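You operate a simulated robot arm through the tools that you are given. There is no shell and no other tool. Be economical: measure what you need, move in short steps, check, and stop when the job is done.

You run a simulated two-armed robot. Do the job below in one go: nothing can be reset, and whatever is moved stays where it is left.

TASK
Hold the parts tray on the top of the stacked pallets steady with one hand and put the small cube with the latest date from the top of the stacked pallets in it with the other.

The check looks at the end state, three seconds after you hand in, the way a careful person would. Anything else that was tipped, shoved, dropped, spilled or broken makes it a failure.

THE ROBOT
Two 7-joint arms with two-finger parallel grippers on one trunk, on a base that drives. Base frame: it is fixed to the floor where the robot stands at the start and does not move with it; the origin is under the middle of the robot, x ahead of it, y to its left, z up; the surface under the hand at the start is at about z = 870. Readings come in mm, rad, newtons and seconds.
The left shoulder is at the start at [70, 130, 1212], the right one opposite. With the tool pointing down near the work surface each hand reaches from about 180 to 500 mm from the robot's upright axis, wherever it stands, measured 20 degrees to its own side. Payload 1.57 kg a hand.
Tool frame (each hand has its own): the origin (TCP) lies between the finger pads and is the grasp point; the fingertips stand 30 mm ahead of it; z points along the fingers, y is the line along which they close. The gripper opens to 80 mm. The fingers are 17 mm wide and 12 mm thick; the gripper's body (40 by 82 mm) begins 80 mm behind the TCP.
Orientation is that of the tool frame in the base frame, as [roll, pitch, yaw] about the fixed x, y, z axes, in that order (R = Rz(yaw) Ry(pitch) Rx(roll)). With the fingers straight down and closing along the base's y, the tool's x points along the base's -x, its y along +y and its z along -z.

THE INTERFACE
- The arms move only by the tool nudge_tool. It takes "left_targets", "right_targets" or both (then of equal length, played together; a hand with none holds still); each is one flat list of numbers, 6 for each row, row after row: the shift along the tool's x, y, z in cm, then the turn, a rotation vector about the tool's x, y, z in rad. In form: [x, y, z, rx, ry, rz, x, y, z, rx, ry, rz, ...]. A call has 1 to 10 rows; each row is the pose to reach, as a shift and turn from the pose commanded when the call began, along the tool's axes at that moment. "left_grip" and "right_grip" are, for a hand that has rows, the gripper command, from -1 (shut) to 1 (fully open), values between in proportion, set as the call begins (left out, the last holds). A row lasts 0.2 s, in which the tool goes at most 50 mm and 0.15 rad; a call with a longer step from one row to the next is refused whole, and so is a gripper value outside its range. A pose out of reach is approached as far as the arm can. The call stops where the force on the tool passes 40 N (or 10 N more than at its start, if that is more) or the arm is blocked; 0.2 s more then pass. The fingers move at their own pace (about 108 mm/s each) and stop on an object; they squeeze with about 37 N. The grip force told is the motor's: it shows also when the fingers shut on nothing. Time passes only in rows, and 0.2 s behind the last, so rows that repeat a pose let the fingers close. The reply holds the time, the measured pose of the TCP, the force on the tool along the base axes, the opening and the grip force, in the units named above and with some noise, with the torque about the TCP (base axes, N m) and any sound that the robot's microphone picked up.
- Cameras (640 x 400 px; columns grow to the right, rows downward): "scene" is now at [127, 18.9, 1423.5]; the picture's right is [0.25, -0.97, 0.00], its down [-0.71, -0.18, -0.68] and it looks along [0.66, 0.17, -0.73] (base axes); focal length 273 px, centre (320, 200). "left" rides on the left gripper at [72, 7, -122] in its tool frame; the picture's right is [-0.09, 1.00, 0.00], its down [-0.84, -0.08, -0.54] and it looks along [-0.54, -0.05, 0.84] (tool axes); focal length 238 px, centre (320, 200). "right" rides on the right gripper at [72, -7, -122] in its tool frame; the picture's right is [0.09, 1.00, 0.00], its down [-0.84, 0.08, -0.54] and it looks along [-0.54, 0.05, 0.84] (tool axes); focal length 238 px, centre (320, 200). There is no depth. A picture from a camera that has moved, and an enlarged one, comes with that camera's place and axes in the base frame and with its lens.
- capture(camera): a new picture of that camera. No time passes.
- raise_lower(by): slides the trunk up (or, below 0, down) by that many mm; the arms and the scene camera ride with it, the base frame stays. It gives what a move gives, with no picture.
- steer(legs): drives the robot by 1 to 6 legs, each [ahead, left, turn to the left] in mm, mm and rad, along the robot's own axes; the way and the turn of a leg run together, so that a leg with both is an arc; at most 1500 mm and 3.142 rad a leg. The arms and the cameras ride along, it lands a little off, and it stops where it bumps. It gives what a move gives.
- head_to(pan, tilt): turns the head with the scene camera to pan (to the left, within 1.501 rad either way) and tilt (down, from -0.506 to 1.204), counted from straight ahead of the robot. It gives what a move gives.
- inspect(camera, box): a new picture of the part [left, top, right, bottom] of that camera's present view, enlarged. No time passes.
- job_done(): hands the job in; it is judged then, once.

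Work in short steps. Places have to be worked out from the pictures, the camera data and where the tool is seen: move nearer, look again, correct. Check each grasp and each placing, and mend what went wrong. You have 120 turns and 100 pictures in all, those below and enlarged ones among them. Open the grippers and draw the arms clear of the work before you hand the job in, unless the task says otherwise; then end with one line.

The tools are called after ">>>" as a command line: name --argument value ..., lists and objects as JSON in quotes. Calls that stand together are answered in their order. nudge_tool: Moves the arms, as the interface text tells. Its arguments: {"type":"object","properties":{"left_targets":{"type":"array","items":{"type":"number"}},"left_grip":{"type":"number"},"right_targets":{"type":"array","items":{"type":"number"}},"right_grip":{"type":"number"}},"required":[]} The other tools are called the same way: raise_lower (by) slides the trunk up or down; steer (legs) drives the base; head_to (pan, tilt) turns the head that bears the scene camera; capture (camera) takes a picture; inspect (camera, box) takes an enlarged picture of a part of a camera's view; job_done () hands the job in.

At the start:

```text
clock: 0.0
left_eef_pos: [283.0, 242.5, 1153.0]
left_ee_rot: [-3.14, -0.001, -3.14]
left_force: [-0.4, -0.5, -0.8]
left_ft_torque: [0.0, 0.02, 0.02]
left_grip_width: 79.7
left_grasp_force: 0.0
right_eef_pos: [419.8, -117.0, 1144.3]
right_ee_rot: [-3.14, 0.002, 3.14]
right_force: [0.7, 0.3, -0.2]
right_ft_torque: [0.0, 0.0, 0.02]
right_grip_width: 80.0
right_grasp_force: 0.0
trunk travel left (down, up): [-850.0, 90.0]
robot x, y, heading: [2.4, 0.3, 0.003]
head pan, tilt: [0.253, 0.824]
```

scene: 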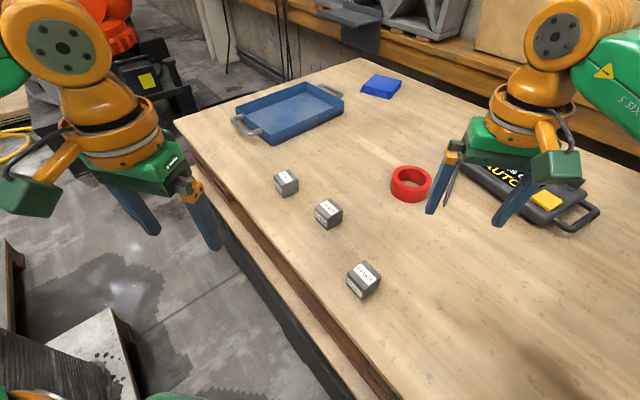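
right: 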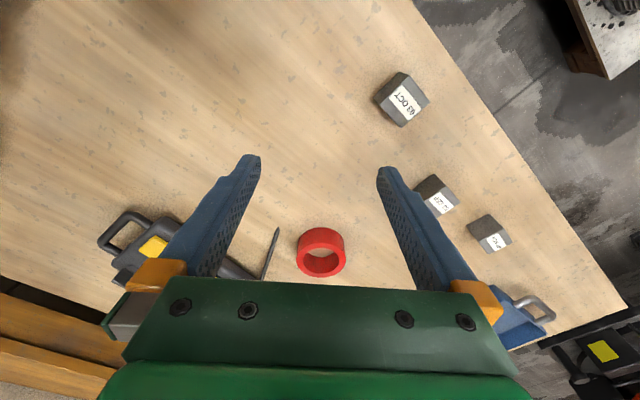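
left: 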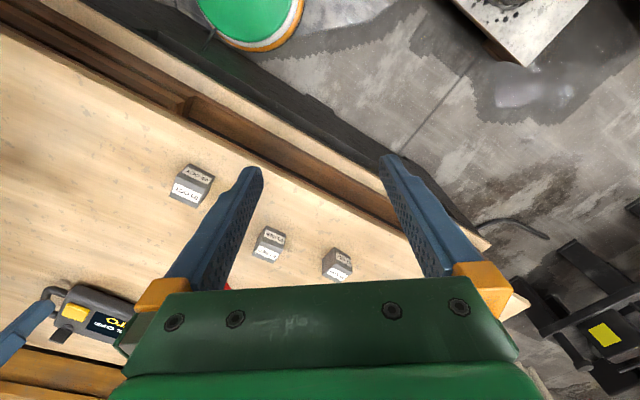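

The three cubes carry date labels; I enlarge them to read.

>>> inspect --camera "scene" --box '[260, 155, 400, 310]'

>>> inspect --camera "left" --box '[150, 150, 370, 290]'

>>> inspect --camera "right" --box '[360, 60, 540, 270]'

```text
2.58 times, centred on (330, 232) of scene
camera zoom: at [127.0, 18.9, 1423.5], right [0.25, -0.97, 0.0], down [-0.71, -0.18, -0.68], along [0.66, 0.17, -0.73], focal length 704 px, centre (294, 116)
```

zoom: 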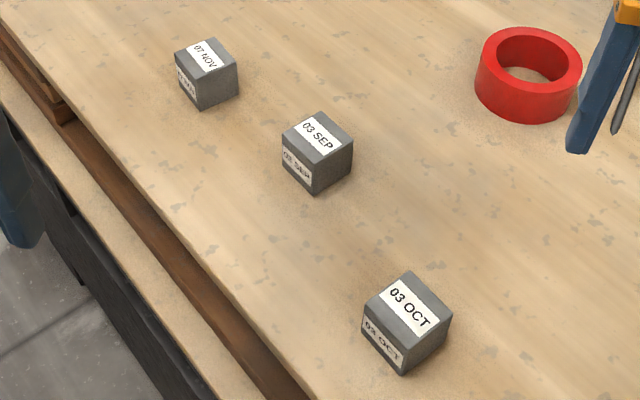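

```text
2.86 times, centred on (260, 220) of left
camera zoom: at [211.3, 249.7, 1273.9], right [0.09, 1.0, 0.0], down [0.84, -0.08, 0.54], along [0.54, -0.05, -0.84], focal length 681 px, centre (491, 143)
```

zoom: 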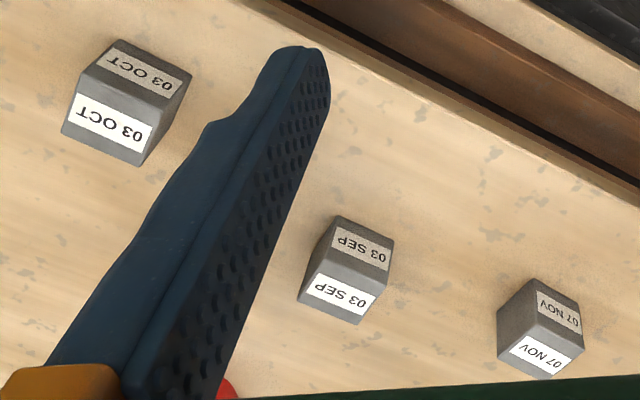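

```text
1.90 times, centred on (450, 165) of right
camera zoom: at [348.7, -122.5, 1265.7], right [-0.09, 1.0, 0.0], down [0.84, 0.08, 0.54], along [0.54, 0.05, -0.84], focal length 454 px, centre (72, 267)
```

zoom: 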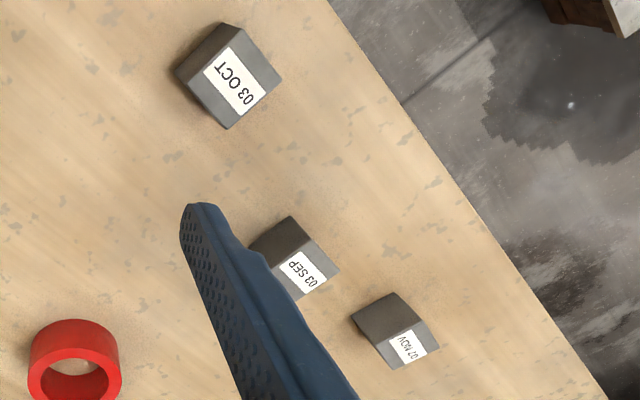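

The latest is 07 NOV, the cube nearest the tray (about x 650, y 250). Tray's near handle is about (890, 500), so the robot must move along the table. I look at the floor first.

>>> head_to --pan 1.1 --tilt 0.9

>>> capture --camera "scene"

```text
clock: 1.2
left_eef_pos: [282.7, 242.1, 1152.0]
left_ee_rot: [3.141, 0.001, -3.14]
left_force: [0.2, 0.3, -1.0]
left_ft_torque: [0.02, -0.04, 0.01]
left_grip_width: 79.6
left_grasp_force: 0.0
right_eef_pos: [419.3, -117.5, 1142.9]
right_ee_rot: [3.14, 0.001, -3.14]
right_force: [-0.6, -0.1, 0.2]
right_ft_torque: [-0.03, 0.03, -0.01]
right_grip_width: 79.7
right_grasp_force: 0.1
trunk travel left (down, up): [-850.0, 90.0]
robot x, y, heading: [0.6, 1.2, 0.004]
head pan, tilt: [1.1, 0.901]
```

```text
93 pictures are left
camera scene: at [84.4, 66.3, 1417.6], right [0.89, -0.45, 0.0], down [-0.36, -0.7, -0.62], along [0.28, 0.55, -0.78], focal length 273 px, centre (320, 200)
```

scene: 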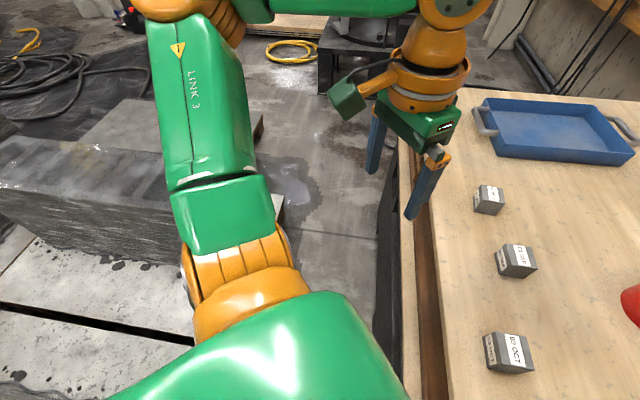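

Lane between the slab (left rear) and the table is free. I turn square to the table edge, then drive left along it in part.

>>> steer --legs '[[0, 0, -0.668], [0, 400, 0]]'

>>> head_to --pan 0.3 --tilt 0.9

>>> capture --camera "scene"

```text
clock: 5.5
left_eef_pos: [617.5, 335.4, 1153.8]
left_ee_rot: [3.14, 0.0, 2.482]
left_force: [0.6, 0.0, -0.2]
left_ft_torque: [0.06, -0.01, -0.01]
left_grip_width: 80.4
left_grasp_force: 0.2
right_eef_pos: [507.6, -33.0, 1144.6]
right_ee_rot: [3.139, 0.002, 2.479]
right_force: [0.6, -0.1, -0.5]
right_ft_torque: [0.03, -0.05, -0.01]
right_grip_width: 80.3
right_grasp_force: 0.1
trunk travel left (down, up): [-850.0, 90.0]
robot x, y, heading: [253.2, 321.1, -0.661]
head pan, tilt: [1.1, 0.901]
```

```text
clock: 6.6
left_eef_pos: [619.5, 336.7, 1152.6]
left_ee_rot: [-3.141, 0.0, 2.482]
left_force: [0.2, 1.3, 0.6]
left_ft_torque: [-0.01, 0.0, 0.04]
left_grip_width: 79.9
left_grasp_force: 0.0
right_eef_pos: [508.3, -32.3, 1143.9]
right_ee_rot: [-3.141, 0.003, 2.481]
right_force: [0.1, 0.9, -0.7]
right_ft_torque: [-0.01, 0.02, 0.01]
right_grip_width: 80.0
right_grasp_force: 0.1
trunk travel left (down, up): [-850.0, 90.0]
robot x, y, heading: [248.0, 315.5, -0.66]
head pan, tilt: [0.3, 0.901]
```

```text
92 pictures are left
camera scene: at [357.9, 259.8, 1417.6], right [-0.35, -0.94, 0.0], down [-0.73, 0.28, -0.62], along [0.58, -0.22, -0.78], focal length 273 px, centre (320, 200)
```

scene: 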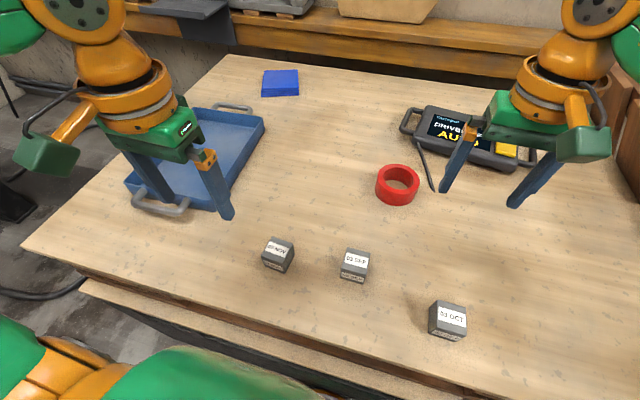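

Cube is at about (645, 250), tray near handle about (865, 480). I drive left 370 so that the cube is to the right and the handle to the left.

>>> steer --legs '[[0, 370, 0]]'

>>> head_to --pan 0.0 --tilt 1.0

>>> capture --camera "scene"

>>> capture --camera "left"

>>> capture --camera "right"

```text
clock: 8.9
left_eef_pos: [836.3, 621.8, 1153.5]
left_ee_rot: [3.14, 0.0, 2.46]
left_force: [0.5, 0.9, -0.3]
left_ft_torque: [0.05, -0.02, -0.02]
left_grip_width: 79.9
left_grasp_force: 0.1
right_eef_pos: [715.4, 255.1, 1145.2]
right_ee_rot: [3.139, 0.002, 2.457]
right_force: [0.0, -0.1, -0.1]
right_ft_torque: [0.02, -0.02, 0.0]
right_grip_width: 80.0
right_grasp_force: 0.1
trunk travel left (down, up): [-850.0, 90.0]
robot x, y, heading: [468.7, 616.2, -0.684]
head pan, tilt: [0.3, 0.901]
```

```text
clock: 9.8
left_eef_pos: [838.3, 621.8, 1153.2]
left_ee_rot: [-3.14, 0.001, 2.46]
left_force: [0.5, 0.5, -1.3]
left_ft_torque: [-0.01, -0.03, 0.01]
left_grip_width: 80.2
left_grasp_force: 0.0
right_eef_pos: [717.2, 257.7, 1143.7]
right_ee_rot: [-3.142, 0.001, 2.458]
right_force: [-0.3, -0.3, -0.1]
right_ft_torque: [-0.05, -0.01, -0.01]
right_grip_width: 80.2
right_grasp_force: 0.0
trunk travel left (down, up): [-850.0, 90.0]
robot x, y, heading: [465.6, 611.1, -0.684]
head pan, tilt: [0.0, 1.0]
```

```text
91 pictures are left
camera scene: at [557.9, 536.6, 1410.3], right [-0.63, -0.78, 0.0], down [-0.65, 0.53, -0.54], along [0.42, -0.34, -0.84], focal length 273 px, centre (320, 200)
```

scene: 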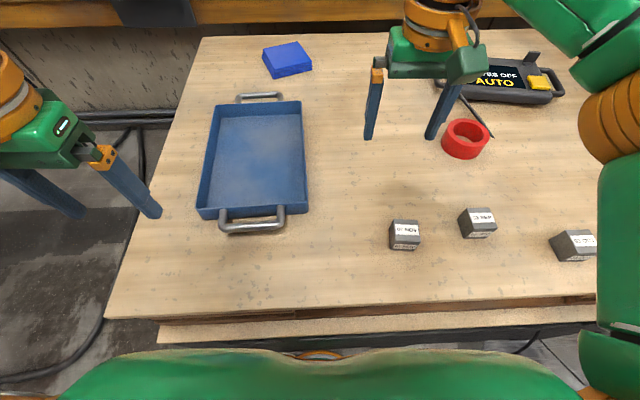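

```text
90 pictures are left
camera left: at [786.4, 673.7, 1273.8], right [0.7, 0.71, 0.0], down [0.6, -0.59, 0.54], along [0.39, -0.38, -0.84], focal length 238 px, centre (320, 200)
```

left: 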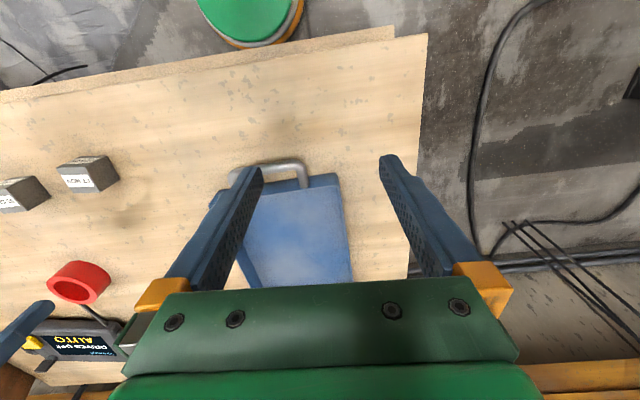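

```text
89 pictures are left
camera right: at [657.4, 298.1, 1265.7], right [0.56, 0.83, 0.0], down [0.7, -0.47, 0.54], along [0.45, -0.3, -0.84], focal length 238 px, centre (320, 200)
```

right: 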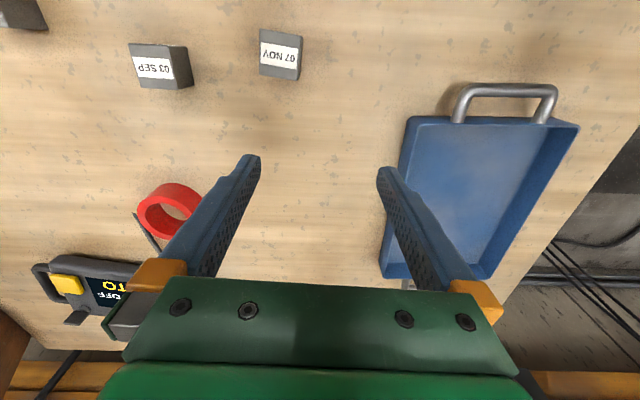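

Robot now faces the table squarely. In robot axes the cube is ~363 ahead, 176 right; I bring the right hand above it, still high, and look.

>>> nudge_tool --right_targets '[1.8, -2.0, 3.0, 0, 0, 0, 3.6, -4.0, 6.0, 0, 0, 0, 5.5, -6.1, 9.4, 0, 0, 0]' --right_grip 1

>>> capture --camera "right"

>>> capture --camera "scene"

```text
clock: 10.6
left_eef_pos: [836.6, 622.6, 1153.4]
left_ee_rot: [3.138, 0.002, 2.459]
left_force: [0.8, 0.3, 0.2]
left_ft_torque: [-0.04, -0.03, 0.01]
left_grip_width: 79.9
left_grasp_force: 0.1
right_eef_pos: [636.7, 244.3, 1048.7]
right_ee_rot: [3.139, 0.001, 2.458]
right_force: [-0.6, -0.9, -0.4]
right_ft_torque: [0.04, 0.05, 0.0]
right_grip_width: 79.8
right_grasp_force: 0.0
trunk travel left (down, up): [-850.0, 90.0]
robot x, y, heading: [461.3, 615.1, -0.689]
head pan, tilt: [0.0, 1.0]
```

```text
88 pictures are left
camera right: at [575.4, 284.9, 1171.0], right [0.56, 0.83, 0.0], down [0.7, -0.47, 0.54], along [0.45, -0.3, -0.84], focal length 238 px, centre (320, 200)
```

right: 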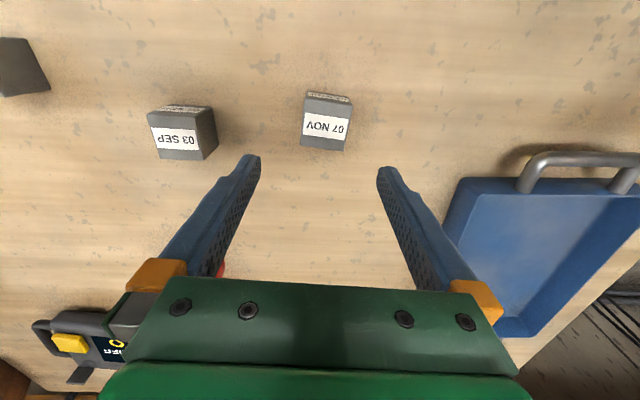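

```text
87 pictures are left
camera scene: at [556.6, 535.9, 1410.4], right [-0.63, -0.78, 0.0], down [-0.65, 0.53, -0.54], along [0.42, -0.34, -0.84], focal length 273 px, centre (320, 200)
```

scene: 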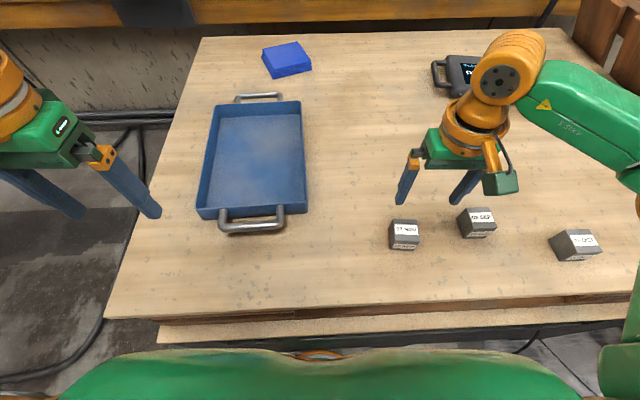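

The 07 NOV cube is aligned with the tool and lies almost under it (offset ~6 mm in tool y). I shift and descend to just above it, then look.

>>> nudge_tool --right_targets '[0.2, 0.6, 4.0, 0, 0, 0, 0.2, 0.6, 8.2, 0, 0, 0]'

>>> capture --camera "right"

>>> inspect --camera "scene" --box '[360, 170, 520, 270]'

```text
clock: 11.2
left_eef_pos: [836.9, 621.3, 1153.4]
left_ee_rot: [3.141, 0.0, 2.459]
left_force: [0.3, 0.0, -0.4]
left_ft_torque: [-0.01, 0.0, -0.03]
left_grip_width: 80.1
left_grasp_force: 0.0
right_eef_pos: [640.1, 250.0, 966.3]
right_ee_rot: [3.14, 0.003, 2.458]
right_force: [-0.1, -0.1, -1.2]
right_ft_torque: [0.0, 0.0, -0.02]
right_grip_width: 80.1
right_grasp_force: 0.0
trunk travel left (down, up): [-850.0, 90.0]
robot x, y, heading: [465.0, 616.0, -0.685]
head pan, tilt: [0.0, 1.0]
```

```text
86 pictures are left
camera right: at [579.4, 291.4, 1089.1], right [0.56, 0.83, 0.0], down [0.7, -0.47, 0.54], along [0.45, -0.3, -0.84], focal length 238 px, centre (320, 200)
```

right: 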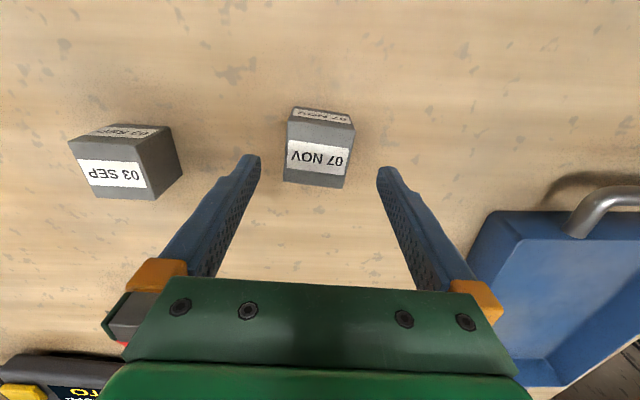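

```text
4.00 times, centred on (440, 220) of scene
camera zoom: at [557.6, 535.5, 1410.3], right [-0.63, -0.78, 0.0], down [-0.65, 0.53, -0.54], along [0.42, -0.34, -0.84], focal length 1091 px, centre (-160, 120)
```

zoom: 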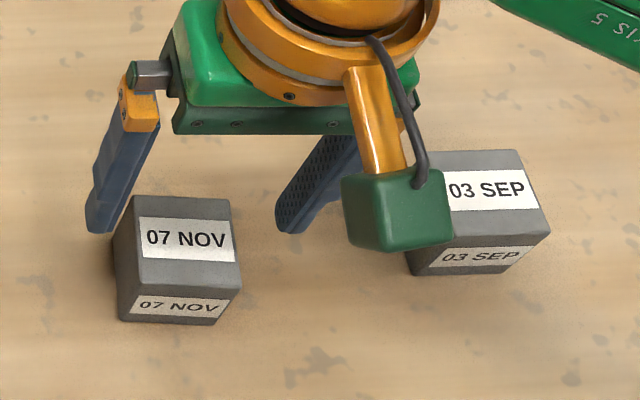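

Cube is centred between the fingers, ~5 mm toward the robot. I lower to the grip height with tips just above the table.

>>> nudge_tool --right_targets '[0.5, -0.1, 3.0, 0, 0, 0, 0.5, -0.1, 5.9, 0, 0, 0]'

>>> capture --camera "right"

```text
clock: 11.8
left_eef_pos: [837.5, 621.4, 1153.3]
left_ee_rot: [-3.141, 0.0, 2.46]
left_force: [0.2, -0.8, 0.0]
left_ft_torque: [0.0, -0.01, -0.04]
left_grip_width: 79.9
left_grasp_force: 0.0
right_eef_pos: [634.6, 252.7, 908.8]
right_ee_rot: [-3.14, 0.002, 2.457]
right_force: [-0.3, 0.5, -0.3]
right_ft_torque: [0.03, 0.02, 0.06]
right_grip_width: 80.0
right_grasp_force: 0.1
trunk travel left (down, up): [-850.0, 90.0]
robot x, y, heading: [462.8, 614.4, -0.688]
head pan, tilt: [0.0, 1.0]
```

```text
84 pictures are left
camera right: at [574.6, 293.3, 1030.4], right [0.56, 0.83, 0.0], down [0.7, -0.47, 0.54], along [0.45, -0.3, -0.84], focal length 238 px, centre (320, 200)
```

right: 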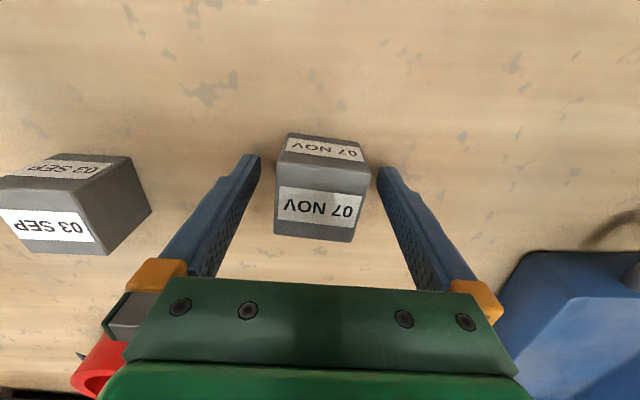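

Cube is between the pads; I close the gripper.

>>> nudge_tool --right_targets '[0, 0, 0, 0, 0, 0, 0, 0, 0, 0, 0, 0, 0, 0, 0, 0, 0, 0]' --right_grip -1

>>> capture --camera "right"

```text
clock: 12.6
left_eef_pos: [838.3, 621.9, 1152.8]
left_ee_rot: [3.14, 0.001, 2.46]
left_force: [-0.5, -0.4, -0.2]
left_ft_torque: [0.03, -0.01, -0.02]
left_grip_width: 79.7
left_grasp_force: 0.0
right_eef_pos: [635.2, 252.1, 908.7]
right_ee_rot: [3.14, 0.003, 2.457]
right_force: [-1.0, 0.6, -0.2]
right_ft_torque: [-0.03, 0.03, -0.01]
right_grip_width: 50.4
right_grasp_force: 37.1
trunk travel left (down, up): [-850.0, 90.0]
robot x, y, heading: [461.8, 613.4, -0.682]
head pan, tilt: [0.0, 1.0]
```

```text
83 pictures are left
camera right: at [574.6, 293.4, 1030.8], right [0.56, 0.83, 0.0], down [0.7, -0.47, 0.54], along [0.45, -0.3, -0.84], focal length 238 px, centre (320, 200)
```

right: 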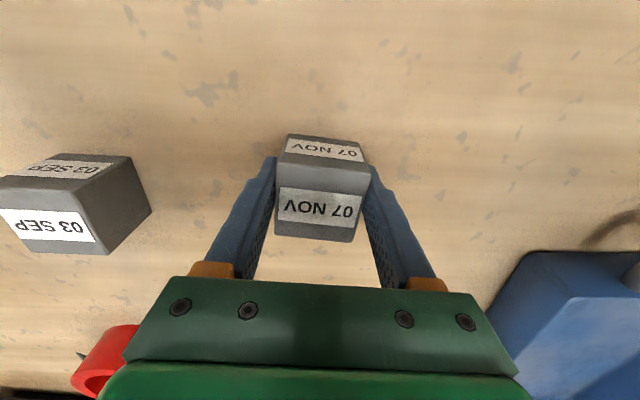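

Grip is firm at 50 mm. I lift it, then drive 130 left and 20 ahead so both hands reach the tray.

>>> nudge_tool --right_targets '[0, 0, -4, 0, 0, 0, 0, 0, -8, 0, 0, 0, 0, 0, -12.5, 0, 0, 0]'

>>> steer --legs '[[0, 130, 0.04], [15, 0, 0]]'

>>> capture --camera "scene"

>>> capture --camera "left"

>>> capture --camera "right"

```text
clock: 13.3
left_eef_pos: [837.5, 621.9, 1151.7]
left_ee_rot: [-3.141, 0.001, 2.459]
left_force: [-0.2, -0.8, 0.8]
left_ft_torque: [0.0, -0.01, 0.03]
left_grip_width: 80.0
left_grasp_force: 0.1
right_eef_pos: [635.3, 253.4, 1034.4]
right_ee_rot: [3.141, 0.0, 2.458]
right_force: [0.4, -0.6, -2.5]
right_ft_torque: [0.07, 0.02, 0.03]
right_grip_width: 49.8
right_grasp_force: 37.1
trunk travel left (down, up): [-850.0, 90.0]
robot x, y, heading: [467.1, 615.1, -0.687]
head pan, tilt: [0.0, 1.0]
```

```text
clock: 14.9
left_eef_pos: [914.7, 739.1, 1152.8]
left_ee_rot: [-3.141, -0.001, 2.493]
left_force: [-0.5, -0.9, -0.8]
left_ft_torque: [-0.01, 0.0, 0.02]
left_grip_width: 80.1
left_grasp_force: 0.2
right_eef_pos: [724.3, 362.2, 1033.9]
right_ee_rot: [3.141, 0.0, 2.491]
right_force: [0.0, -0.1, -3.2]
right_ft_torque: [-0.02, 0.01, 0.0]
right_grip_width: 49.7
right_grasp_force: 37.6
trunk travel left (down, up): [-850.0, 90.0]
robot x, y, heading: [541.4, 717.6, -0.653]
head pan, tilt: [0.0, 1.0]
stopped in leg 2: the robot was blocked; the commanded pose is now the measured one
```

```text
82 pictures are left
camera scene: at [638.3, 644.3, 1410.3], right [-0.61, -0.8, 0.0], down [-0.67, 0.51, -0.54], along [0.43, -0.33, -0.84], focal length 273 px, centre (320, 200)
```

scene: 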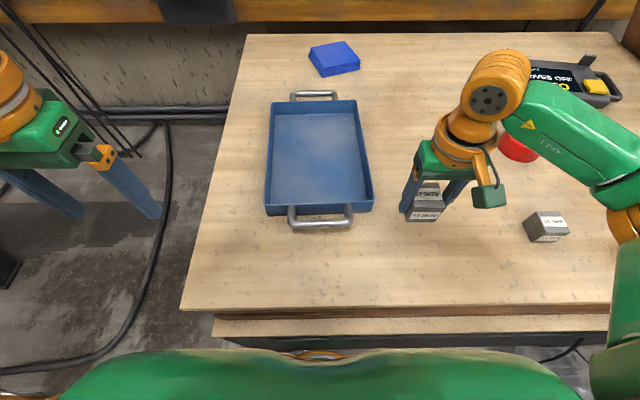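

```text
81 pictures are left
camera left: at [862.3, 788.7, 1273.4], right [0.68, 0.74, 0.0], down [0.62, -0.57, 0.54], along [0.4, -0.37, -0.84], focal length 238 px, centre (320, 200)
```

left: 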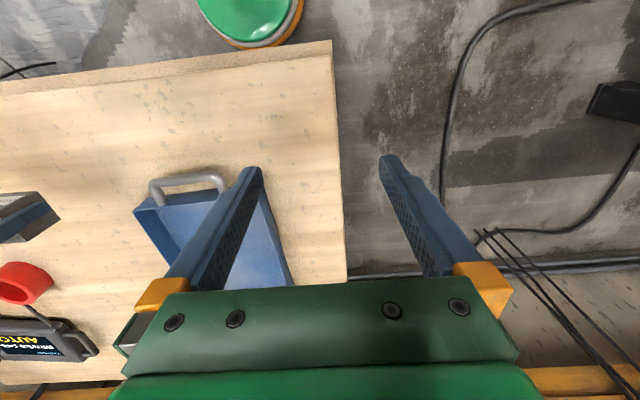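

```text
80 pictures are left
camera right: at [663.2, 402.5, 1156.4], right [0.53, 0.85, 0.0], down [0.71, -0.45, 0.54], along [0.46, -0.29, -0.84], focal length 238 px, centre (320, 200)
```

right: 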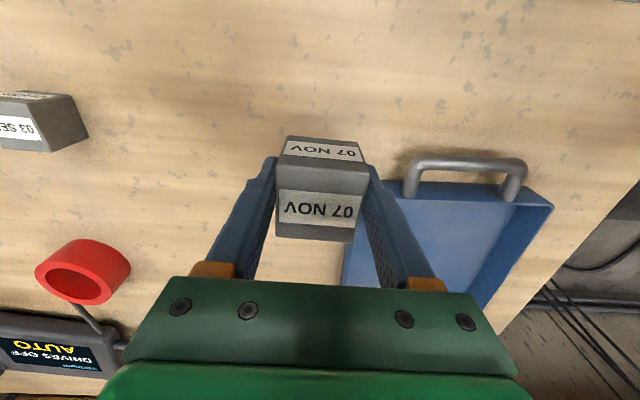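

Base is up against the pallets; nothing has shifted. Tray's left rim near its front corner is about 440 ahead, 119 left of the robot. I bring the left hand above it.

>>> nudge_tool --left_targets '[-2.6, -2.1, 2, 0, 0, 0, -5.2, -4.2, 4, 0, 0, -0.03, -7.8, -6.2, 6, 0, 0, -0.055, -10.4, -8.3, 8, 0, 0, -0.055, -13, -10.4, 10, 0, 0, -0.055, -15.7, -12.4, 12, 0, 0, -0.055]' --left_grip 0.3

>>> capture --camera "left"

>>> capture --camera "scene"

```text
clock: 16.3
left_eef_pos: [954.1, 594.9, 1039.4]
left_ee_rot: [-3.14, 0.004, 2.548]
left_force: [-0.2, -0.1, 0.6]
left_ft_torque: [0.02, -0.01, -0.03]
left_grip_width: 51.9
left_grasp_force: 0.0
left hand out of reach, approached as far as the arm can: row 5, 6
right_eef_pos: [722.9, 362.8, 1035.2]
right_ee_rot: [-3.141, 0.002, 2.491]
right_force: [-0.6, -0.3, -2.3]
right_ft_torque: [-0.02, 0.03, -0.02]
right_grip_width: 50.0
right_grasp_force: 36.9
trunk travel left (down, up): [-850.0, 90.0]
robot x, y, heading: [542.8, 714.2, -0.649]
head pan, tilt: [0.0, 1.0]
```

```text
79 pictures are left
camera left: at [898.0, 640.8, 1160.5], right [0.63, 0.77, 0.0], down [0.65, -0.53, 0.55], along [0.42, -0.35, -0.84], focal length 238 px, centre (320, 200)
```

left: 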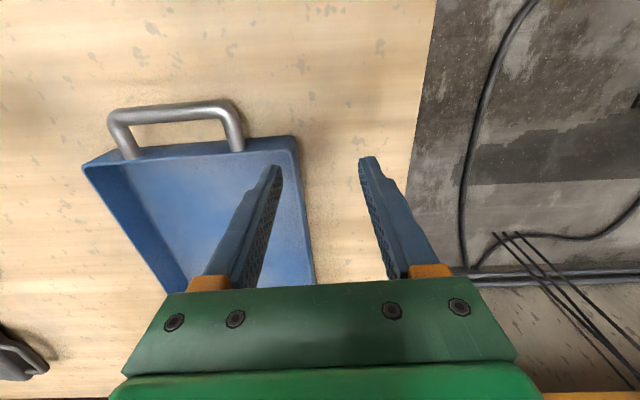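

```text
78 pictures are left
camera scene: at [636.4, 643.6, 1410.4], right [-0.61, -0.8, 0.0], down [-0.67, 0.51, -0.54], along [0.43, -0.33, -0.84], focal length 273 px, centre (320, 200)
```

scene: 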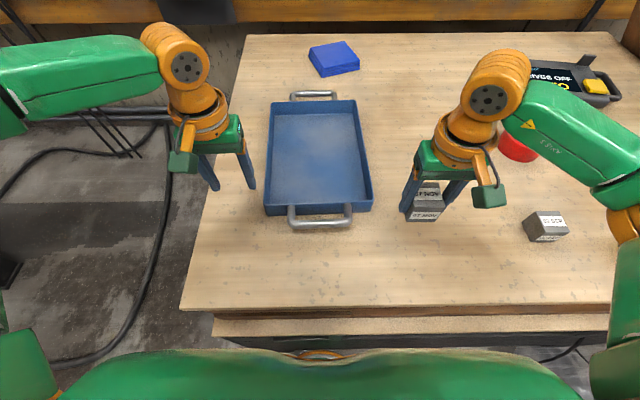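

The left arm is at reach limit at this height; wrist is high relative to the shoulder, so I raise the trunk to gain reach lower down.

>>> raise_lower --by 85

```text
clock: 17.6
left_eef_pos: [953.5, 593.0, 1125.0]
left_ee_rot: [-3.141, 0.001, 2.548]
left_force: [-0.5, 0.2, -1.0]
left_ft_torque: [0.03, -0.03, 0.01]
left_grip_width: 52.0
left_grasp_force: 0.2
right_eef_pos: [722.3, 361.0, 1120.4]
right_ee_rot: [-3.14, 0.001, 2.491]
right_force: [1.1, 0.2, -3.1]
right_ft_torque: [-0.02, 0.04, -0.01]
right_grip_width: 49.8
right_grasp_force: 36.9
trunk travel left (down, up): [-935.0, 5.0]
robot x, y, heading: [546.0, 718.5, -0.655]
head pan, tilt: [0.0, 1.0]
```

Now lower the left hand toward 985 while moving over the rim.

>>> nudge_tool --left_targets '[0, 0, 4.5, 0, 0, 0, 0, 0, 9, 0, 0, 0, -1, -1, 12, 0, 0, 0, -2.4, -2.2, 14, 0, 0, 0, -3.7, -3.1, 14, 0, 0, 0, -3.7, -3.1, 14, 0, 0, 0]'

>>> capture --camera "left"

>>> capture --camera "scene"

```text
clock: 18.9
left_eef_pos: [948.9, 628.0, 1034.7]
left_ee_rot: [-3.139, 0.004, 2.546]
left_force: [0.6, 0.0, 0.6]
left_ft_torque: [0.0, 0.02, 0.03]
left_grip_width: 52.2
left_grasp_force: 0.1
left hand out of reach, approached as far as the arm can: row 1, 2, 3, 4, 5, 6
right_eef_pos: [723.9, 362.6, 1120.1]
right_ee_rot: [3.141, 0.001, 2.49]
right_force: [-0.6, -0.2, -2.8]
right_ft_torque: [0.02, -0.03, 0.0]
right_grip_width: 49.6
right_grasp_force: 37.1
trunk travel left (down, up): [-935.0, 5.0]
robot x, y, heading: [543.2, 717.9, -0.65]
head pan, tilt: [0.0, 1.0]
```

```text
77 pictures are left
camera left: at [893.6, 674.8, 1156.0], right [0.63, 0.77, 0.0], down [0.65, -0.53, 0.54], along [0.42, -0.35, -0.84], focal length 238 px, centre (320, 200)
```

left: 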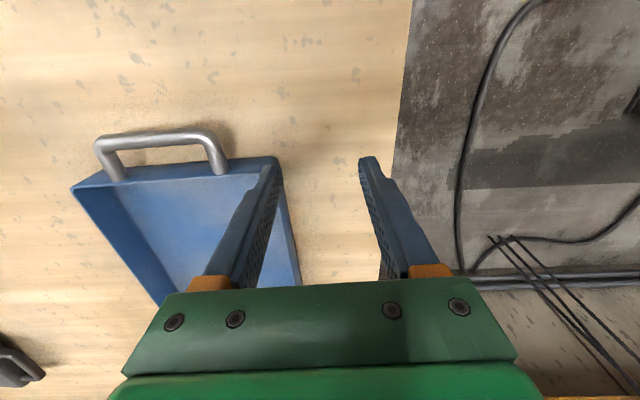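

```text
76 pictures are left
camera scene: at [637.2, 642.7, 1495.3], right [-0.61, -0.8, 0.0], down [-0.67, 0.51, -0.54], along [0.43, -0.33, -0.84], focal length 273 px, centre (320, 200)
```

scene: 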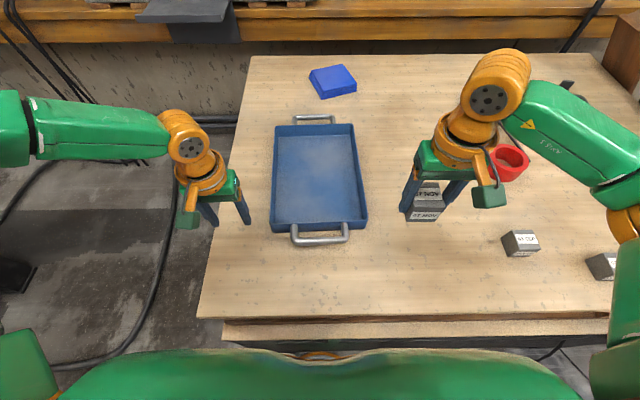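

Raising made reach worse, so I go the other way: lower the trunk by 110 (tips stay above the table and outside the tray).

>>> raise_lower --by -110

```text
clock: 20.4
left_eef_pos: [949.2, 628.3, 926.5]
left_ee_rot: [-3.14, 0.005, 2.547]
left_force: [1.1, 0.7, 0.5]
left_ft_torque: [0.0, 0.0, 0.01]
left_grip_width: 51.9
left_grasp_force: 0.1
right_eef_pos: [724.0, 361.5, 1009.9]
right_ee_rot: [3.14, 0.001, 2.49]
right_force: [-0.1, -0.3, -3.2]
right_ft_torque: [0.0, 0.01, 0.01]
right_grip_width: 49.8
right_grasp_force: 36.9
trunk travel left (down, up): [-825.0, 115.0]
robot x, y, heading: [542.4, 718.2, -0.654]
head pan, tilt: [0.0, 1.0]
```

Now lift the left hand to ~990 and try again over the rim.

>>> nudge_tool --left_targets '[0, 0, -4, 0, 0, 0, -1, 0, -6.5, 0, 0, 0, -3, -2, -6.5, 0, 0, 0, -4.5, -4, -6.5, 0, 0, 0, -6.1, -5.8, -6.5, 0, 0, 0, -6.1, -5.8, -6.5, 0, 0, 0]'

>>> capture --camera "left"

>>> capture --camera "scene"

```text
clock: 21.8
left_eef_pos: [957.8, 596.5, 996.5]
left_ee_rot: [-3.139, 0.004, 2.547]
left_force: [0.1, -0.4, 1.2]
left_ft_torque: [-0.01, -0.04, 0.02]
left_grip_width: 51.9
left_grasp_force: 0.0
left hand out of reach, approached as far as the arm can: row 3, 4, 5, 6
right_eef_pos: [723.9, 361.1, 1009.4]
right_ee_rot: [-3.141, 0.0, 2.491]
right_force: [-1.3, 0.5, -3.3]
right_ft_torque: [0.03, 0.02, 0.03]
right_grip_width: 49.5
right_grasp_force: 37.4
trunk travel left (down, up): [-825.0, 115.0]
robot x, y, heading: [543.0, 720.0, -0.649]
head pan, tilt: [0.0, 1.0]
```

```text
75 pictures are left
camera left: at [902.9, 644.0, 1117.9], right [0.63, 0.77, 0.0], down [0.65, -0.53, 0.54], along [0.42, -0.35, -0.84], focal length 238 px, centre (320, 200)
```

left: 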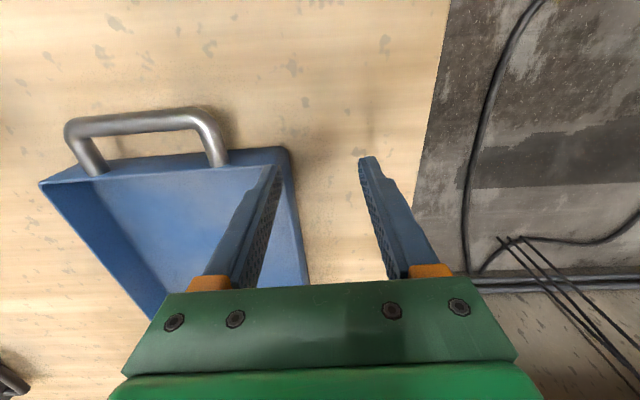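

```text
74 pictures are left
camera scene: at [637.7, 642.3, 1385.2], right [-0.61, -0.8, 0.0], down [-0.67, 0.51, -0.54], along [0.43, -0.33, -0.84], focal length 273 px, centre (320, 200)
```

scene: 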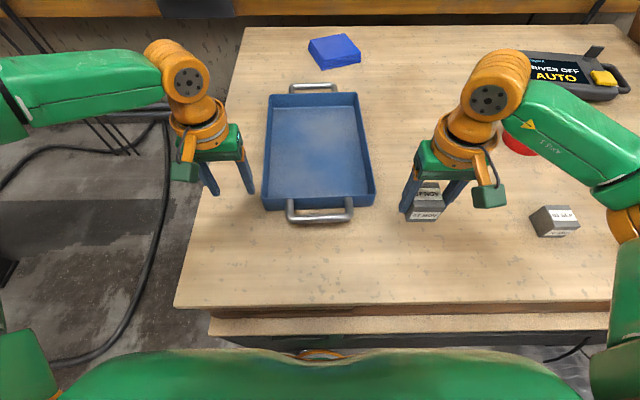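

Try moving purely inward (with slight retreat) to see which direction limits.

>>> nudge_tool --left_targets '[1.0, -1.5, 0, 0, 0, 0, 1.0, -3.0, 0, 0, 0, 0, 1.0, -3.0, 0, 0, 0, 0]'

```text
clock: 22.6
left_eef_pos: [931.8, 593.2, 1001.0]
left_ee_rot: [-3.138, 0.004, 2.546]
left_force: [0.0, 0.5, 0.1]
left_ft_torque: [0.0, -0.02, 0.01]
left_grip_width: 51.9
left_grasp_force: 0.1
left hand out of reach, approached as far as the arm can: row 1, 2, 3
right_eef_pos: [723.3, 361.5, 1009.4]
right_ee_rot: [3.141, -0.002, 2.491]
right_force: [0.8, 0.3, -2.8]
right_ft_torque: [0.03, 0.01, 0.0]
right_grip_width: 49.7
right_grasp_force: 37.3
trunk travel left (down, up): [-825.0, 115.0]
robot x, y, heading: [538.4, 713.9, -0.652]
head pan, tilt: [0.0, 1.0]
```

Boundary seems to be a joint limit; test if turning the tool about its axis frees it.

>>> nudge_tool --left_targets '[0, 0, 0, 0, 0, 0.15, 0, 0, 0, 0, 0, 0.3, -2, -1.5, 0, 0, 0, 0.3, -4, -2, 0, 0, 0, 0.3, -4, -2, 0, 0, 0, 0.3]'

```text
clock: 23.8
left_eef_pos: [945.8, 593.2, 1008.2]
left_ee_rot: [-3.139, 0.004, 2.245]
left_force: [-0.1, -1.0, -0.2]
left_ft_torque: [-0.04, -0.02, 0.0]
left_grip_width: 52.1
left_grasp_force: 0.0
left hand out of reach, approached as far as the arm can: row 3, 4, 5
right_eef_pos: [723.7, 361.4, 1007.7]
right_ee_rot: [3.141, 0.001, 2.491]
right_force: [-0.2, 0.7, -2.8]
right_ft_torque: [0.01, 0.01, 0.02]
right_grip_width: 49.5
right_grasp_force: 36.7
trunk travel left (down, up): [-825.0, 115.0]
robot x, y, heading: [539.1, 718.8, -0.658]
head pan, tilt: [0.0, 1.0]
```

Limit seems to be azimuth-like (about 20° left), i.e. a joint limit; I try retreating inward first, to see whether the arm can get to smaller azimuth nearer.

>>> nudge_tool --left_targets '[3, -1, 0, 0, 0, -0.15, 6, -2.5, 0, 0, 0, -0.3, 9, -4.5, 0, 0, 0, -0.3, 9.7, -6.5, 0, 0, 0, -0.3, 9.7, -6.5, 0, 0, 0, -0.3]'

>>> capture --camera "scene"

```text
clock: 25.0
left_eef_pos: [834.6, 626.8, 1008.1]
left_ee_rot: [-3.14, 0.003, 2.548]
left_force: [0.1, 0.1, 0.8]
left_ft_torque: [-0.01, 0.0, -0.01]
left_grip_width: 51.6
left_grasp_force: 0.0
right_eef_pos: [724.0, 363.2, 1009.7]
right_ee_rot: [3.141, 0.0, 2.49]
right_force: [0.2, -0.8, -1.9]
right_ft_torque: [0.06, 0.01, 0.01]
right_grip_width: 49.4
right_grasp_force: 37.2
trunk travel left (down, up): [-825.0, 115.0]
robot x, y, heading: [542.9, 715.1, -0.648]
head pan, tilt: [0.0, 1.0]
```

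```text
73 pictures are left
camera scene: at [637.5, 642.8, 1385.2], right [-0.61, -0.8, 0.0], down [-0.67, 0.51, -0.54], along [0.43, -0.33, -0.84], focal length 273 px, centre (320, 200)
```

scene: 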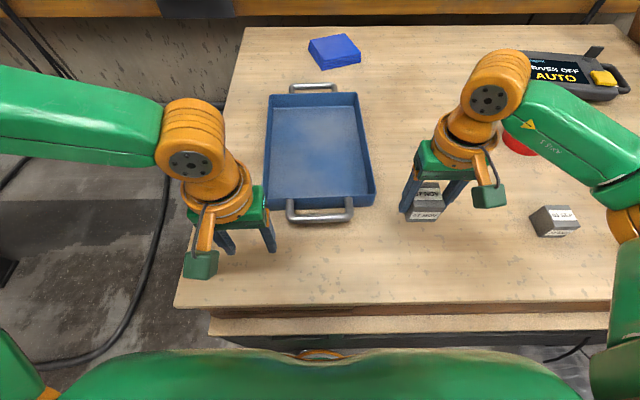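

It reached 286 ahead, 106 left. Now extend straight forward and see how far it goes.

>>> nudge_tool --left_targets '[-4, 0, 0, 0, 0, 0, -8, 0, 0, 0, 0, 0, -12, 0, 0, 0, 0, 0, -15, 0.5, 0, 0, 0, 0, -15, 0.5, 0, 0, 0, 0]'

```text
clock: 26.2
left_eef_pos: [952.6, 592.7, 1015.9]
left_ee_rot: [-3.138, 0.005, 2.548]
left_force: [-0.6, 0.1, -0.1]
left_ft_torque: [-0.01, -0.01, 0.0]
left_grip_width: 52.2
left_grasp_force: 0.1
left hand out of reach, approached as far as the arm can: row 2, 3, 4, 5
right_eef_pos: [723.8, 362.3, 1009.7]
right_ee_rot: [-3.142, 0.0, 2.49]
right_force: [0.9, 0.2, -4.1]
right_ft_torque: [0.01, 0.03, 0.02]
right_grip_width: 50.0
right_grasp_force: 36.8
trunk travel left (down, up): [-825.0, 115.0]
robot x, y, heading: [542.8, 718.1, -0.65]
head pan, tilt: [0.0, 1.0]
```

Data show reach inward improves the higher the hand is relative to the trunk. So I raise both hands 100, then lower the trunk 100, and repeat.

>>> nudge_tool --left_targets '[1, 0, -4, 0, 0, 0, 1, 0, -8, 0, 0, 0, 1, 0, -11, 0, 0, 0]' --right_targets '[0, 0, -4, 0, 0, 0, 0, 0, -8, 0, 0, 0, 0, 0, -11, 0, 0, 0]'

>>> raise_lower --by -110

>>> nudge_tool --left_targets '[0, 0, -4, 0, 0, 0, 0, 0, -8, 0, 0, 0]' --right_targets '[0, 0, -4, 0, 0, 0, 0, 0, -8, 0, 0, 0]'

>>> raise_lower --by -80

>>> capture --camera "scene"

```text
clock: 27.0
left_eef_pos: [949.5, 604.9, 1126.4]
left_ee_rot: [-3.141, 0.002, 2.548]
left_force: [0.4, 1.1, 0.9]
left_ft_torque: [0.01, 0.01, -0.01]
left_grip_width: 51.8
left_grasp_force: 0.0
left hand out of reach, approached as far as the arm can: row 3
right_eef_pos: [723.4, 362.5, 1120.0]
right_ee_rot: [-3.14, 0.0, 2.49]
right_force: [0.2, -0.6, -3.2]
right_ft_torque: [0.01, 0.02, -0.03]
right_grip_width: 49.6
right_grasp_force: 36.9
trunk travel left (down, up): [-825.0, 115.0]
robot x, y, heading: [540.5, 718.1, -0.65]
head pan, tilt: [0.0, 1.0]
```

```text
clock: 28.4
left_eef_pos: [948.1, 603.0, 1016.3]
left_ee_rot: [-3.14, 0.004, 2.547]
left_force: [0.3, -0.5, -0.2]
left_ft_torque: [0.0, 0.01, -0.02]
left_grip_width: 52.0
left_grasp_force: 0.1
right_eef_pos: [723.1, 362.7, 1008.5]
right_ee_rot: [-3.141, 0.0, 2.492]
right_force: [-0.5, 0.5, -2.7]
right_ft_torque: [0.02, -0.01, 0.01]
right_grip_width: 49.8
right_grasp_force: 37.3
trunk travel left (down, up): [-715.0, 225.0]
robot x, y, heading: [544.0, 719.6, -0.655]
head pan, tilt: [0.0, 1.0]
```

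```text
clock: 29.0
left_eef_pos: [938.6, 634.1, 1081.3]
left_ee_rot: [-3.138, 0.006, 2.546]
left_force: [-0.3, 0.7, -0.3]
left_ft_torque: [-0.01, -0.04, 0.0]
left_grip_width: 52.1
left_grasp_force: 0.1
left hand out of reach, approached as far as the arm can: row 1, 2
right_eef_pos: [720.9, 364.6, 1091.5]
right_ee_rot: [-3.141, 0.004, 2.489]
right_force: [-1.0, -0.5, -2.2]
right_ft_torque: [-0.02, 0.04, -0.02]
right_grip_width: 49.7
right_grasp_force: 37.4
trunk travel left (down, up): [-715.0, 225.0]
robot x, y, heading: [542.7, 717.6, -0.655]
head pan, tilt: [0.0, 1.0]
```

```text
clock: 30.2
left_eef_pos: [940.0, 632.8, 1002.1]
left_ee_rot: [-3.136, 0.003, 2.545]
left_force: [0.6, 0.3, -0.1]
left_ft_torque: [0.01, 0.01, -0.01]
left_grip_width: 51.9
left_grasp_force: 0.2
right_eef_pos: [722.7, 362.6, 1009.0]
right_ee_rot: [3.14, 0.001, 2.49]
right_force: [-1.0, 0.5, -2.7]
right_ft_torque: [0.0, 0.01, 0.02]
right_grip_width: 49.9
right_grasp_force: 37.3
trunk travel left (down, up): [-635.0, 305.0]
robot x, y, heading: [545.2, 714.5, -0.649]
head pan, tilt: [0.0, 1.0]
```

```text
72 pictures are left
camera scene: at [637.0, 643.0, 1195.3], right [-0.61, -0.8, 0.0], down [-0.67, 0.51, -0.54], along [0.43, -0.33, -0.84], focal length 273 px, centre (320, 200)
```

scene: 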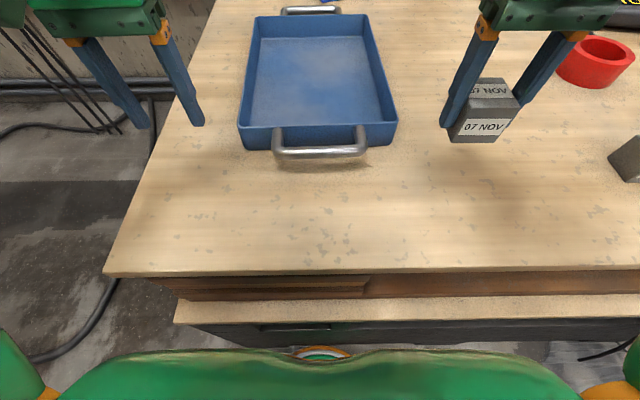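

It's a mixed joint limit. Tilting the left tool so the fingers lean forward (rotation about its closing axis) does not affect a wall grip and keeps the wrist back. I set the trunk to a medium height and tilt.

>>> raise_lower --by 100

>>> nudge_tool --left_targets '[2, 0, 3, 0, -0.14, 0, 2, 0, 6, 0, -0.28, 0, 2, 0, 9, 0, -0.42, 0, 2, 0, 9, 0, -0.42, 0]' --right_targets '[0, 0, 3, 0, 0, 0, 0, 0, 6, 0, 0, 0, 0, 0, 9, 0, 0, 0, 0, 0, 9, 0, 0, 0]'

```text
clock: 31.5
left_eef_pos: [941.5, 631.9, 1100.8]
left_ee_rot: [-3.138, 0.004, 2.547]
left_force: [0.7, 0.7, 0.2]
left_ft_torque: [-0.04, 0.01, 0.02]
left_grip_width: 52.1
left_grasp_force: 0.1
right_eef_pos: [722.2, 362.6, 1108.5]
right_ee_rot: [-3.141, 0.0, 2.49]
right_force: [-0.3, 0.4, -2.8]
right_ft_torque: [0.04, 0.02, 0.0]
right_grip_width: 49.8
right_grasp_force: 36.9
trunk travel left (down, up): [-735.0, 205.0]
robot x, y, heading: [542.2, 721.7, -0.653]
head pan, tilt: [0.0, 1.0]
```

```text
clock: 32.5
left_eef_pos: [923.9, 642.2, 1010.2]
left_ee_rot: [-3.138, 0.427, 2.55]
left_force: [-0.4, 0.0, -0.1]
left_ft_torque: [-0.01, -0.04, 0.01]
left_grip_width: 52.1
left_grasp_force: 0.1
right_eef_pos: [723.2, 362.5, 1019.2]
right_ee_rot: [-3.14, 0.002, 2.488]
right_force: [-0.2, -0.2, -2.1]
right_ft_torque: [0.02, 0.0, 0.04]
right_grip_width: 49.9
right_grasp_force: 37.9
trunk travel left (down, up): [-735.0, 205.0]
robot x, y, heading: [543.4, 711.7, -0.653]
head pan, tilt: [0.0, 1.0]
```

Tilted fine. Now move forward 93 and inward 50 at constant height.

>>> nudge_tool --left_targets '[-2.8, -1.6, 1.27, 0, 0, 0, -5.6, -3.3, 2.5, 0, 0, 0, -8.5, -5, 3.8, 0, 0, 0, -8.5, -5, 3.8, 0, 0, 0]'

>>> capture --camera "left"

>>> capture --camera "scene"

```text
clock: 33.5
left_eef_pos: [974.0, 549.7, 1010.3]
left_ee_rot: [-3.138, 0.424, 2.547]
left_force: [0.1, -0.1, 0.6]
left_ft_torque: [-0.04, 0.01, -0.03]
left_grip_width: 52.2
left_grasp_force: 0.2
right_eef_pos: [721.6, 362.9, 1018.8]
right_ee_rot: [-3.141, 0.001, 2.491]
right_force: [-0.1, -0.2, -2.7]
right_ft_torque: [0.03, 0.0, -0.01]
right_grip_width: 49.7
right_grasp_force: 37.1
trunk travel left (down, up): [-735.0, 205.0]
robot x, y, heading: [543.1, 714.3, -0.654]
head pan, tilt: [0.0, 1.0]
```

```text
71 pictures are left
camera left: at [881.8, 620.7, 1092.3], right [0.63, 0.78, 0.04], down [0.41, -0.36, 0.84], along [0.67, -0.51, -0.54], focal length 238 px, centre (320, 200)
```

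left: 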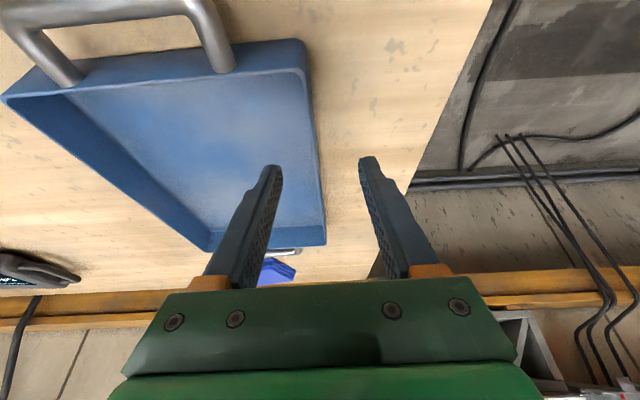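

```text
70 pictures are left
camera scene: at [636.8, 643.2, 1295.3], right [-0.61, -0.8, 0.0], down [-0.67, 0.51, -0.54], along [0.43, -0.33, -0.84], focal length 273 px, centre (320, 200)
```

scene: 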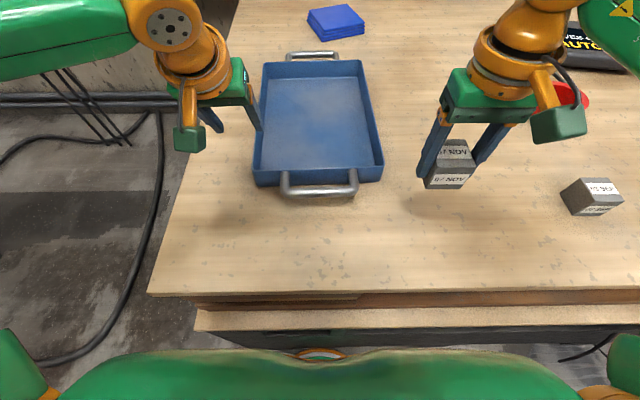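

Left reaches (442, 131). Now test the right arm: carry the cube over the right-front part of the tray (≈470 ahead, −60).

>>> nudge_tool --right_targets '[-3, 2.6, 0, 0, 0, 0, -6, 5.2, 0, 0, 0, 0, -9, 8, 0, 0, 0, -0.05, -11.5, 10.5, 0, 0, 0, -0.05, -11.5, 10.5, 0, 0, 0, -0.05]'

>>> capture --camera "scene"

```text
clock: 34.7
left_eef_pos: [973.5, 548.4, 1011.7]
left_ee_rot: [-3.139, 0.424, 2.548]
left_force: [-0.5, 0.0, 1.0]
left_ft_torque: [0.01, -0.01, 0.01]
left_grip_width: 52.2
left_grasp_force: 0.0
right_eef_pos: [859.4, 378.2, 1016.1]
right_ee_rot: [3.141, 0.002, 2.541]
right_force: [-0.3, 0.3, -2.7]
right_ft_torque: [-0.01, 0.03, 0.0]
right_grip_width: 49.7
right_grasp_force: 37.1
right hand out of reach, approached as far as the arm can: row 4, 5
trunk travel left (down, up): [-735.0, 205.0]
robot x, y, heading: [545.3, 714.6, -0.655]
head pan, tilt: [0.0, 1.0]
```

```text
69 pictures are left
camera scene: at [636.5, 642.1, 1295.3], right [-0.61, -0.8, 0.0], down [-0.67, 0.51, -0.54], along [0.43, -0.33, -0.84], focal length 273 px, centre (320, 200)
```

scene: 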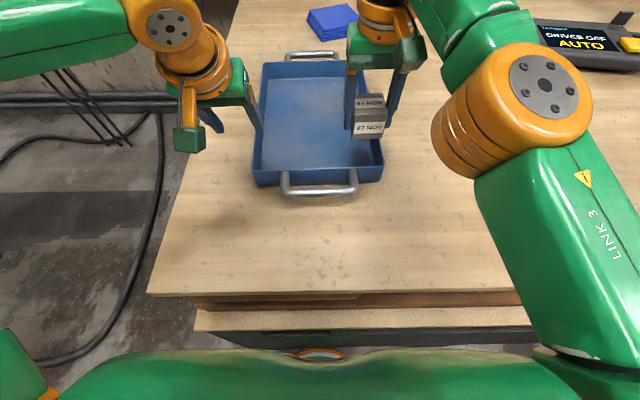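

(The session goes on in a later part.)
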